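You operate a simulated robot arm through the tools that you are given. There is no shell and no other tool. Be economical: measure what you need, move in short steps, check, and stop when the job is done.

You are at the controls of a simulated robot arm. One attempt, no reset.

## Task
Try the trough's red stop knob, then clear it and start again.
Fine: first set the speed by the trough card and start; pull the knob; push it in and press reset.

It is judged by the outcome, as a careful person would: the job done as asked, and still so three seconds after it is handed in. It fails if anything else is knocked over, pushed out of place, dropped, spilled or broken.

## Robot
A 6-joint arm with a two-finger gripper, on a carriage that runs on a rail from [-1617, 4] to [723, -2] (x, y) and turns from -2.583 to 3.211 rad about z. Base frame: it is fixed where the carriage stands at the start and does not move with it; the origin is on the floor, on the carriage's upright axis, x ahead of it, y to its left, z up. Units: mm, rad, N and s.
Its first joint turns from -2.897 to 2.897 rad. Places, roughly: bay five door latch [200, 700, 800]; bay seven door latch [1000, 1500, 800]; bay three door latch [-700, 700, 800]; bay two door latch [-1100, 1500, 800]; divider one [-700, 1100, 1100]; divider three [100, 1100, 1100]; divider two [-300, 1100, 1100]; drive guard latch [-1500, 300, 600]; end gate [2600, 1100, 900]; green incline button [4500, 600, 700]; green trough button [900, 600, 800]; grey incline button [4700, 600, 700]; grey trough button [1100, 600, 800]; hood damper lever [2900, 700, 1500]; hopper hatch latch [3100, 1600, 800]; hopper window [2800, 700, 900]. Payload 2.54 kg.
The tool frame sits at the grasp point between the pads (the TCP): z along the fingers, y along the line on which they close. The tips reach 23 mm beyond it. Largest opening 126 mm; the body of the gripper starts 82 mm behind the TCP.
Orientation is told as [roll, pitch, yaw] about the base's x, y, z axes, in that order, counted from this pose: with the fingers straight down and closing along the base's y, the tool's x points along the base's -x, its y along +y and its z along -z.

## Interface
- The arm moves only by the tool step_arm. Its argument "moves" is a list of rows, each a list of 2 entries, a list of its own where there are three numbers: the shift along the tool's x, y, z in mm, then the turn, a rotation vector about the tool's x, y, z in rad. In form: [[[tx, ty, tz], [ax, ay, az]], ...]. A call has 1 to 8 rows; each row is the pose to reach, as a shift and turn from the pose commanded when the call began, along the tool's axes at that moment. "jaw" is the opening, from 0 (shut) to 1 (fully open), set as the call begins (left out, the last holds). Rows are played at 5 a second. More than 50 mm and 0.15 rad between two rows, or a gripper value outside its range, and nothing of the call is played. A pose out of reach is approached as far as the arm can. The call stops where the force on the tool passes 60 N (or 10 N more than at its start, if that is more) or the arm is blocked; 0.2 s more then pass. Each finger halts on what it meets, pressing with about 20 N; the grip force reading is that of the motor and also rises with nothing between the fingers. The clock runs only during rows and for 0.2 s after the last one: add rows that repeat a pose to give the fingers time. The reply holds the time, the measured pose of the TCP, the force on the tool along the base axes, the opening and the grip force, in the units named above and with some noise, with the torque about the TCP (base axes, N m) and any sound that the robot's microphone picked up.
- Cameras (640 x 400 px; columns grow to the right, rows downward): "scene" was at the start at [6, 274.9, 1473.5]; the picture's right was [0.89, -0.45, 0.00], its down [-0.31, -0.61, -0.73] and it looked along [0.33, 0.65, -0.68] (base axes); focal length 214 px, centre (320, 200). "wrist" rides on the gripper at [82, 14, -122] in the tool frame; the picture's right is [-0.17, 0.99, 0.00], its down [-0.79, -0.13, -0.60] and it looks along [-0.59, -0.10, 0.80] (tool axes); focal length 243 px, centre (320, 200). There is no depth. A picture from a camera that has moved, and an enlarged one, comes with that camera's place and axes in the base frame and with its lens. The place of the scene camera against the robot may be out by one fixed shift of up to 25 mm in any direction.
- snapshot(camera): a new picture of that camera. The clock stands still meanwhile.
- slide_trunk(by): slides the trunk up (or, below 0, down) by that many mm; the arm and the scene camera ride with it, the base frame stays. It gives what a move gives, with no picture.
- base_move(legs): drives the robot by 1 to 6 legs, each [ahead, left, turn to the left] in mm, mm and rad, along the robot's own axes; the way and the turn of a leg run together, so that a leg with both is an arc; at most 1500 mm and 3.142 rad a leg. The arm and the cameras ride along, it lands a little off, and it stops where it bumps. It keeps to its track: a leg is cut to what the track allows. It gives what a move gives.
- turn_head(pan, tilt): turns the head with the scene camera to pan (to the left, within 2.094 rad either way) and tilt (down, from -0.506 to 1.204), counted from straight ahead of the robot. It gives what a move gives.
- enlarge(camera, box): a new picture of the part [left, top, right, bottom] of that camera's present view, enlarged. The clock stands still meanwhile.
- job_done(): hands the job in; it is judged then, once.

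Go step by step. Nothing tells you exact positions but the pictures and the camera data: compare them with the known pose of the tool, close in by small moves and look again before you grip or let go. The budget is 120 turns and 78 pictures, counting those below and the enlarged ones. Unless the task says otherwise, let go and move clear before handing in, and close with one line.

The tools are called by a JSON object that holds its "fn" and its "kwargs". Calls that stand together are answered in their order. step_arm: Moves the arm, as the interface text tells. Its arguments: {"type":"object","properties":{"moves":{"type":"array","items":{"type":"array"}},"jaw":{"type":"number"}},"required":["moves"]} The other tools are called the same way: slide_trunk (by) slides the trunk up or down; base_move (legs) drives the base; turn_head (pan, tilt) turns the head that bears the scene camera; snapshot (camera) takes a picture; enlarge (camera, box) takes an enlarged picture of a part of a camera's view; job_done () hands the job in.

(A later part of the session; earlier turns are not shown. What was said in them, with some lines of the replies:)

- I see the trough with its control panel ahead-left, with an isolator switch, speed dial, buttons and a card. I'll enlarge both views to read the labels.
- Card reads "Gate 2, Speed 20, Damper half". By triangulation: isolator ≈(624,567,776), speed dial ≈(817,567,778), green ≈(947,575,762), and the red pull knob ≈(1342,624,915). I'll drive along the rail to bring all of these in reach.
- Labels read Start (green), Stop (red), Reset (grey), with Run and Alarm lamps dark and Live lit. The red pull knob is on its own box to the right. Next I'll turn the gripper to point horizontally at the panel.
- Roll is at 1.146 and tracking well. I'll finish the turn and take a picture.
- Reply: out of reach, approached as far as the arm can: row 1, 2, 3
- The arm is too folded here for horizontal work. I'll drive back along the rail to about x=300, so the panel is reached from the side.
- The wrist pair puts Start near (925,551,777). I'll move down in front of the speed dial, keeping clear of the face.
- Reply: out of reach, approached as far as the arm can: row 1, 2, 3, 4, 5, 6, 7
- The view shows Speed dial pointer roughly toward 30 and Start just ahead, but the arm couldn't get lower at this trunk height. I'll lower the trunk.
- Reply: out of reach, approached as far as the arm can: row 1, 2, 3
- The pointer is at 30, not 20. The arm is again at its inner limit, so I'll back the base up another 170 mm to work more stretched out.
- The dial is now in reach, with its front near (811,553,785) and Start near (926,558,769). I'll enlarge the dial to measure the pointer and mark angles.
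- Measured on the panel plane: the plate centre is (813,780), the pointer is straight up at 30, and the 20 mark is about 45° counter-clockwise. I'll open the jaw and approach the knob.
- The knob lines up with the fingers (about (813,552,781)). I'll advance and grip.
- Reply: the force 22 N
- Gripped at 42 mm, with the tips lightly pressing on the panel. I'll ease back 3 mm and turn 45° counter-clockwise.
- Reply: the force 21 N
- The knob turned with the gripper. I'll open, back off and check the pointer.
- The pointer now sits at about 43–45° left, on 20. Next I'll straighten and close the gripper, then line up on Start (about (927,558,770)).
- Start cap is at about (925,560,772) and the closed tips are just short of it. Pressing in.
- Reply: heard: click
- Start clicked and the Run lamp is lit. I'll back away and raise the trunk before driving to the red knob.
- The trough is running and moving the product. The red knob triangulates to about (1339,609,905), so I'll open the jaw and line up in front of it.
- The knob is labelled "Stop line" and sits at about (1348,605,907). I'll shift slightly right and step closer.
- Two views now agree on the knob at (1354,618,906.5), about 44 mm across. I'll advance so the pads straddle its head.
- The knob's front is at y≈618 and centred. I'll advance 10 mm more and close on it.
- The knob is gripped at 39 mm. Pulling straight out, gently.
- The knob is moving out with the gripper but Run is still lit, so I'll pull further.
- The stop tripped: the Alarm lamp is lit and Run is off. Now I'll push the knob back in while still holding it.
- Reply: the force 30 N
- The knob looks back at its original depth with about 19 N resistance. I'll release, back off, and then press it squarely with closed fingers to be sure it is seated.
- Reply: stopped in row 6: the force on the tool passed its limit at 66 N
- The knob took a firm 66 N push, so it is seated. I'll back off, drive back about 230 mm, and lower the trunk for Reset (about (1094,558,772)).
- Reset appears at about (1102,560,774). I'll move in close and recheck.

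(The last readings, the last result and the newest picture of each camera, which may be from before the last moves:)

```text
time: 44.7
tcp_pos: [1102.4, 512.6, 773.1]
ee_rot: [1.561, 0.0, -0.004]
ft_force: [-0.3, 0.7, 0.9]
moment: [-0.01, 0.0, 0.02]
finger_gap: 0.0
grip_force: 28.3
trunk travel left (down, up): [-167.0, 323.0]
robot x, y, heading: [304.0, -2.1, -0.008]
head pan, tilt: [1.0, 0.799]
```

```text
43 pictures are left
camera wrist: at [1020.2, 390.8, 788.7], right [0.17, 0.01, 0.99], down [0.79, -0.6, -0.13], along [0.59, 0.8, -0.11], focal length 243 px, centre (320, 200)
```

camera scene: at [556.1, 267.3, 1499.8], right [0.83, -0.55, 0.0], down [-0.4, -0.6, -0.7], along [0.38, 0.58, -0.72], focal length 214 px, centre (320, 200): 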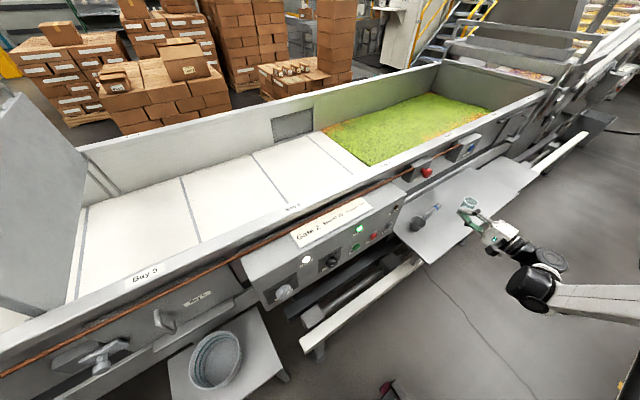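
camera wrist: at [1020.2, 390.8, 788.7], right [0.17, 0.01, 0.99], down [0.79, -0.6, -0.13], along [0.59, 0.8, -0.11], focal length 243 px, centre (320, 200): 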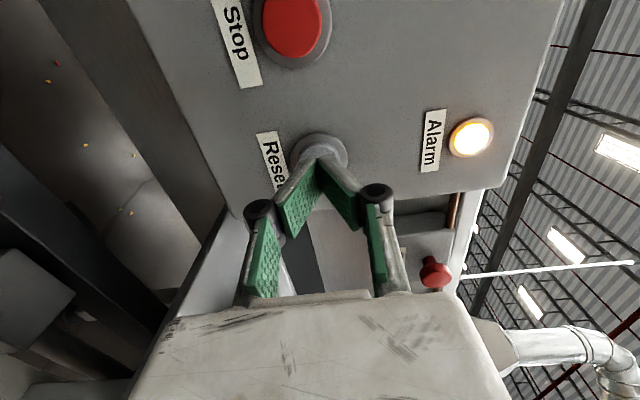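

Aligned with Reset. Pressing.

{"fn": "step_arm", "kwargs": {"moves": [[[1, 0, 15], [0, 0, 0]], [[1, 0, 22], [0, 0, 0]], [[1, 0, 27], [0, 0, 0]], [[1, 0, 31], [0, 0, 0]]]}}

{"fn": "snapshot", "kwargs": {"camera": "wrist"}}

```text
time: 45.7
tcp_pos: [1102.0, 540.7, 772.4]
ee_rot: [1.561, -0.001, -0.005]
ft_force: [0.9, -13.5, 0.5]
moment: [-0.01, 0.01, -0.05]
finger_gap: 6.3
grip_force: 27.8
trunk travel left (down, up): [-167.0, 323.0]
robot x, y, heading: [304.4, -5.9, -0.01]
head pan, tilt: [1.0, 0.799]
heard: click
```

```text
42 pictures are left
camera wrist: at [1019.5, 418.7, 788.3], right [0.17, 0.01, 0.99], down [0.79, -0.6, -0.13], along [0.59, 0.8, -0.11], focal length 243 px, centre (320, 200)
```

wrist: 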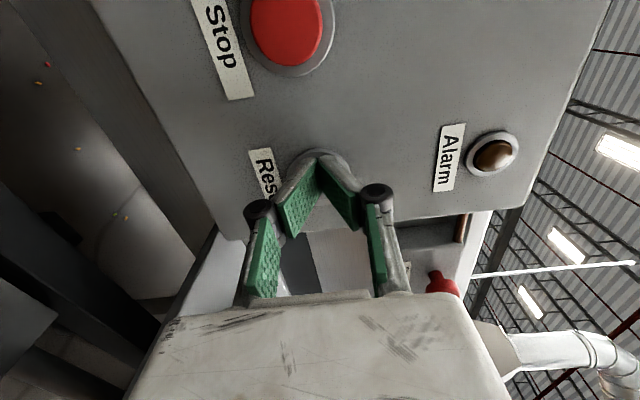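

Reset clicked and the Alarm lamp is out. I'll back off and move over to Start, watching the Run lamp.

{"fn": "step_arm", "kwargs": {"moves": [[[0, 0, -30], [0, 0, 0]], [[0, 0, -65], [0, 0, 0]], [[45, 0, -70], [0, 0, 0]], [[90, 0, -70], [0, 0, 0]], [[135, 0, -70], [0, 0, 0]], [[175, 0, -70], [0, 0, 0]]]}}

{"fn": "snapshot", "kwargs": {"camera": "wrist"}}

{"fn": "snapshot", "kwargs": {"camera": "scene"}}

```text
time: 47.1
tcp_pos: [925.2, 473.4, 772.8]
ee_rot: [1.56, -0.001, -0.004]
ft_force: [-0.5, -0.4, 0.2]
moment: [-0.01, 0.0, 0.04]
finger_gap: 0.0
grip_force: 28.4
trunk travel left (down, up): [-167.0, 323.0]
robot x, y, heading: [307.9, -0.7, -0.01]
head pan, tilt: [1.0, 0.799]
```

```text
41 pictures are left
camera wrist: at [842.9, 350.8, 788.8], right [0.17, 0.01, 0.99], down [0.79, -0.6, -0.13], along [0.59, 0.8, -0.11], focal length 243 px, centre (320, 200)
```

wrist: 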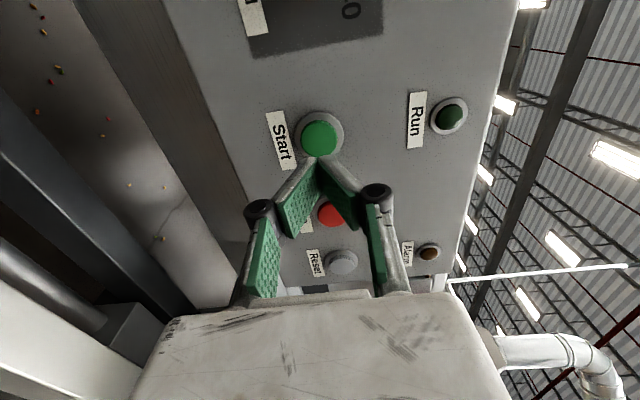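

```text
40 pictures are left
camera scene: at [321.9, 267.9, 1361.8], right [0.84, -0.55, 0.0], down [-0.39, -0.6, -0.7], along [0.38, 0.58, -0.72], focal length 214 px, centre (320, 200)
```

scene: 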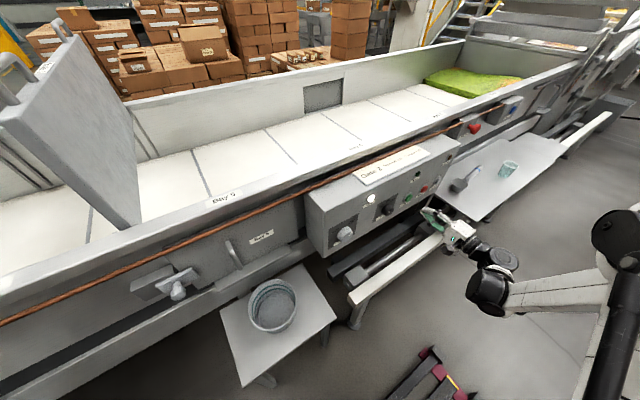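

Run is still off after the reset, so "start again" needs one more Start press. Before that I'll check that the trough's far end isn't spilling, and that the dial is still at 20.

{"fn": "enlarge", "kwargs": {"camera": "scene", "box": [400, 20, 600, 150]}}

{"fn": "enlarge", "kwargs": {"camera": "scene", "box": [320, 150, 460, 250]}}

```text
3.08 times, centred on (500, 85) of scene
camera zoom: at [321.9, 267.9, 1361.8], right [0.84, -0.55, 0.0], down [-0.39, -0.6, -0.7], along [0.38, 0.58, -0.72], focal length 660 px, centre (-234, 554)
```

zoom: 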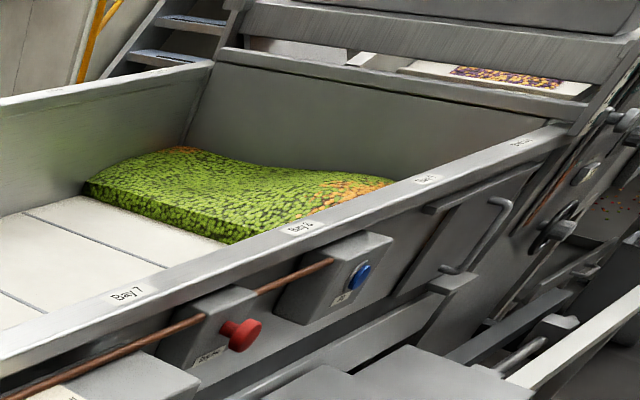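

```text
4.00 times, centred on (390, 200) of scene
camera zoom: at [321.9, 267.9, 1361.8], right [0.84, -0.55, 0.0], down [-0.39, -0.6, -0.7], along [0.38, 0.58, -0.72], focal length 858 px, centre (40, 200)
```

zoom: 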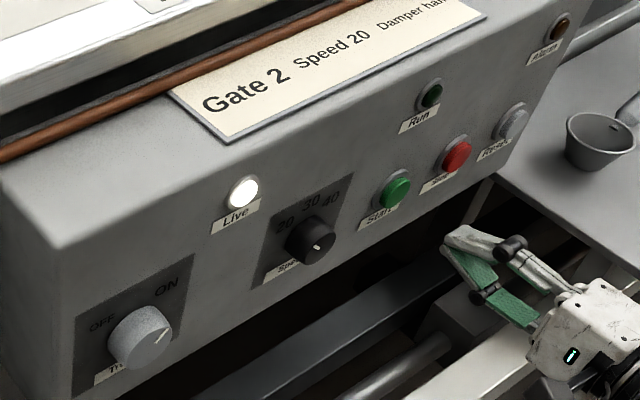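

The product is safely contained. The dial pointer is too small to judge here, so I'll zoom in.

{"fn": "enlarge", "kwargs": {"camera": "scene", "box": [380, 192, 412, 222]}}

```text
13.33 times, centred on (396, 207) of scene
camera zoom: at [321.9, 267.9, 1361.8], right [0.84, -0.55, 0.0], down [-0.39, -0.6, -0.7], along [0.38, 0.58, -0.72], focal length 2860 px, centre (-693, 107)
```

zoom: 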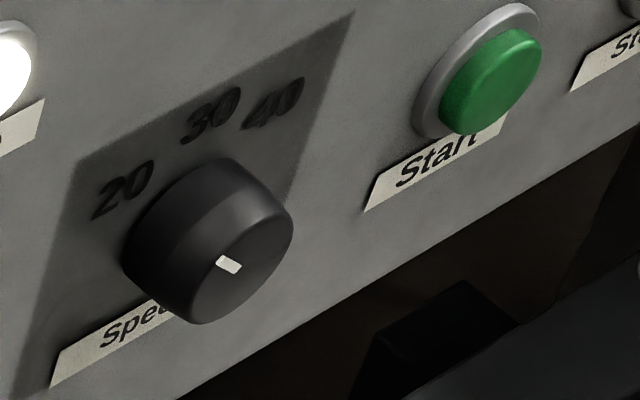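

The pointer is toward 20. Pressing Start again.

{"fn": "step_arm", "kwargs": {"moves": [[[0, 0, 30], [0, 0, 0]], [[0, 0, 52], [0, 0, 0]], [[0, 0, 60], [0, 0, 0]], [[0, 0, 65], [0, 0, 0]], [[0, 0, 69], [0, 0, 0]]]}}

{"fn": "snapshot", "kwargs": {"camera": "wrist"}}

```text
time: 48.3
tcp_pos: [926.4, 541.7, 772.9]
ee_rot: [1.56, 0.001, -0.003]
ft_force: [-4.0, -11.2, -1.7]
moment: [-0.01, 0.04, 0.12]
finger_gap: 5.8
grip_force: 27.9
trunk travel left (down, up): [-167.0, 323.0]
robot x, y, heading: [306.4, -2.3, -0.009]
head pan, tilt: [1.0, 0.799]
heard: click
```

```text
36 pictures are left
camera wrist: at [843.3, 418.8, 787.9], right [0.17, 0.01, 0.99], down [0.79, -0.6, -0.13], along [0.59, 0.8, -0.11], focal length 243 px, centre (320, 200)
```

wrist: 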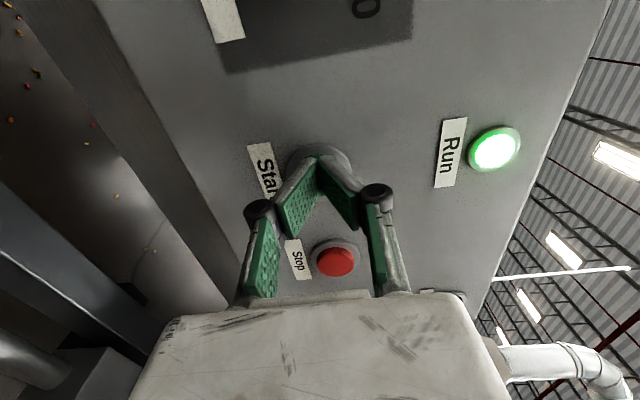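

The Run lamp is lit again. I'll back clear and do a final check.

{"fn": "step_arm", "kwargs": {"moves": [[[0, 0, -30], [0, 0, 0]], [[0, 0, -65], [0, 0, 0]], [[0, 0, -100], [0, 0, 0]]]}}

{"fn": "snapshot", "kwargs": {"camera": "scene"}}

```text
time: 49.1
tcp_pos: [923.1, 443.4, 775.3]
ee_rot: [1.559, 0.0, -0.002]
ft_force: [-0.9, 0.3, -0.8]
moment: [0.02, -0.03, -0.02]
finger_gap: 0.0
grip_force: 28.0
trunk travel left (down, up): [-167.0, 323.0]
robot x, y, heading: [305.6, -1.6, -0.008]
head pan, tilt: [1.0, 0.799]
```

```text
35 pictures are left
camera scene: at [321.4, 268.7, 1361.7], right [0.84, -0.55, 0.0], down [-0.39, -0.6, -0.7], along [0.38, 0.58, -0.72], focal length 214 px, centre (320, 200)
```

scene: 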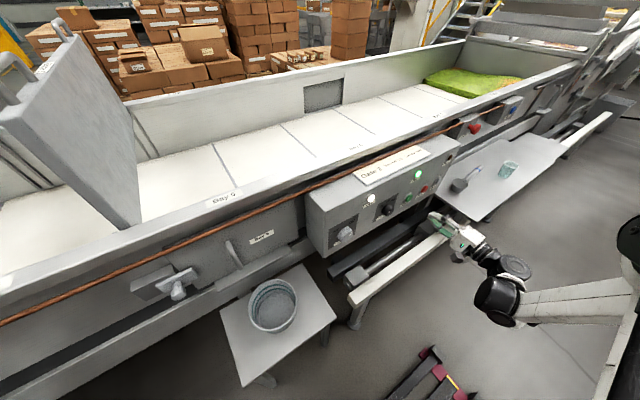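

Run is lit, Alarm is off, the arm is clear and nothing is disturbed, so I'm handing in.

{"fn": "job_done", "kwargs": {}}

```text
The job is handed in.
```

The red stop knob works: I set the speed to 20 by the card and started the trough, and pulling the knob stopped it and lit the alarm. I then pushed the knob in, pressed reset and pressed Start again, because the reset alone did not restart it; when I handed in, the trough was running with the alarm off.
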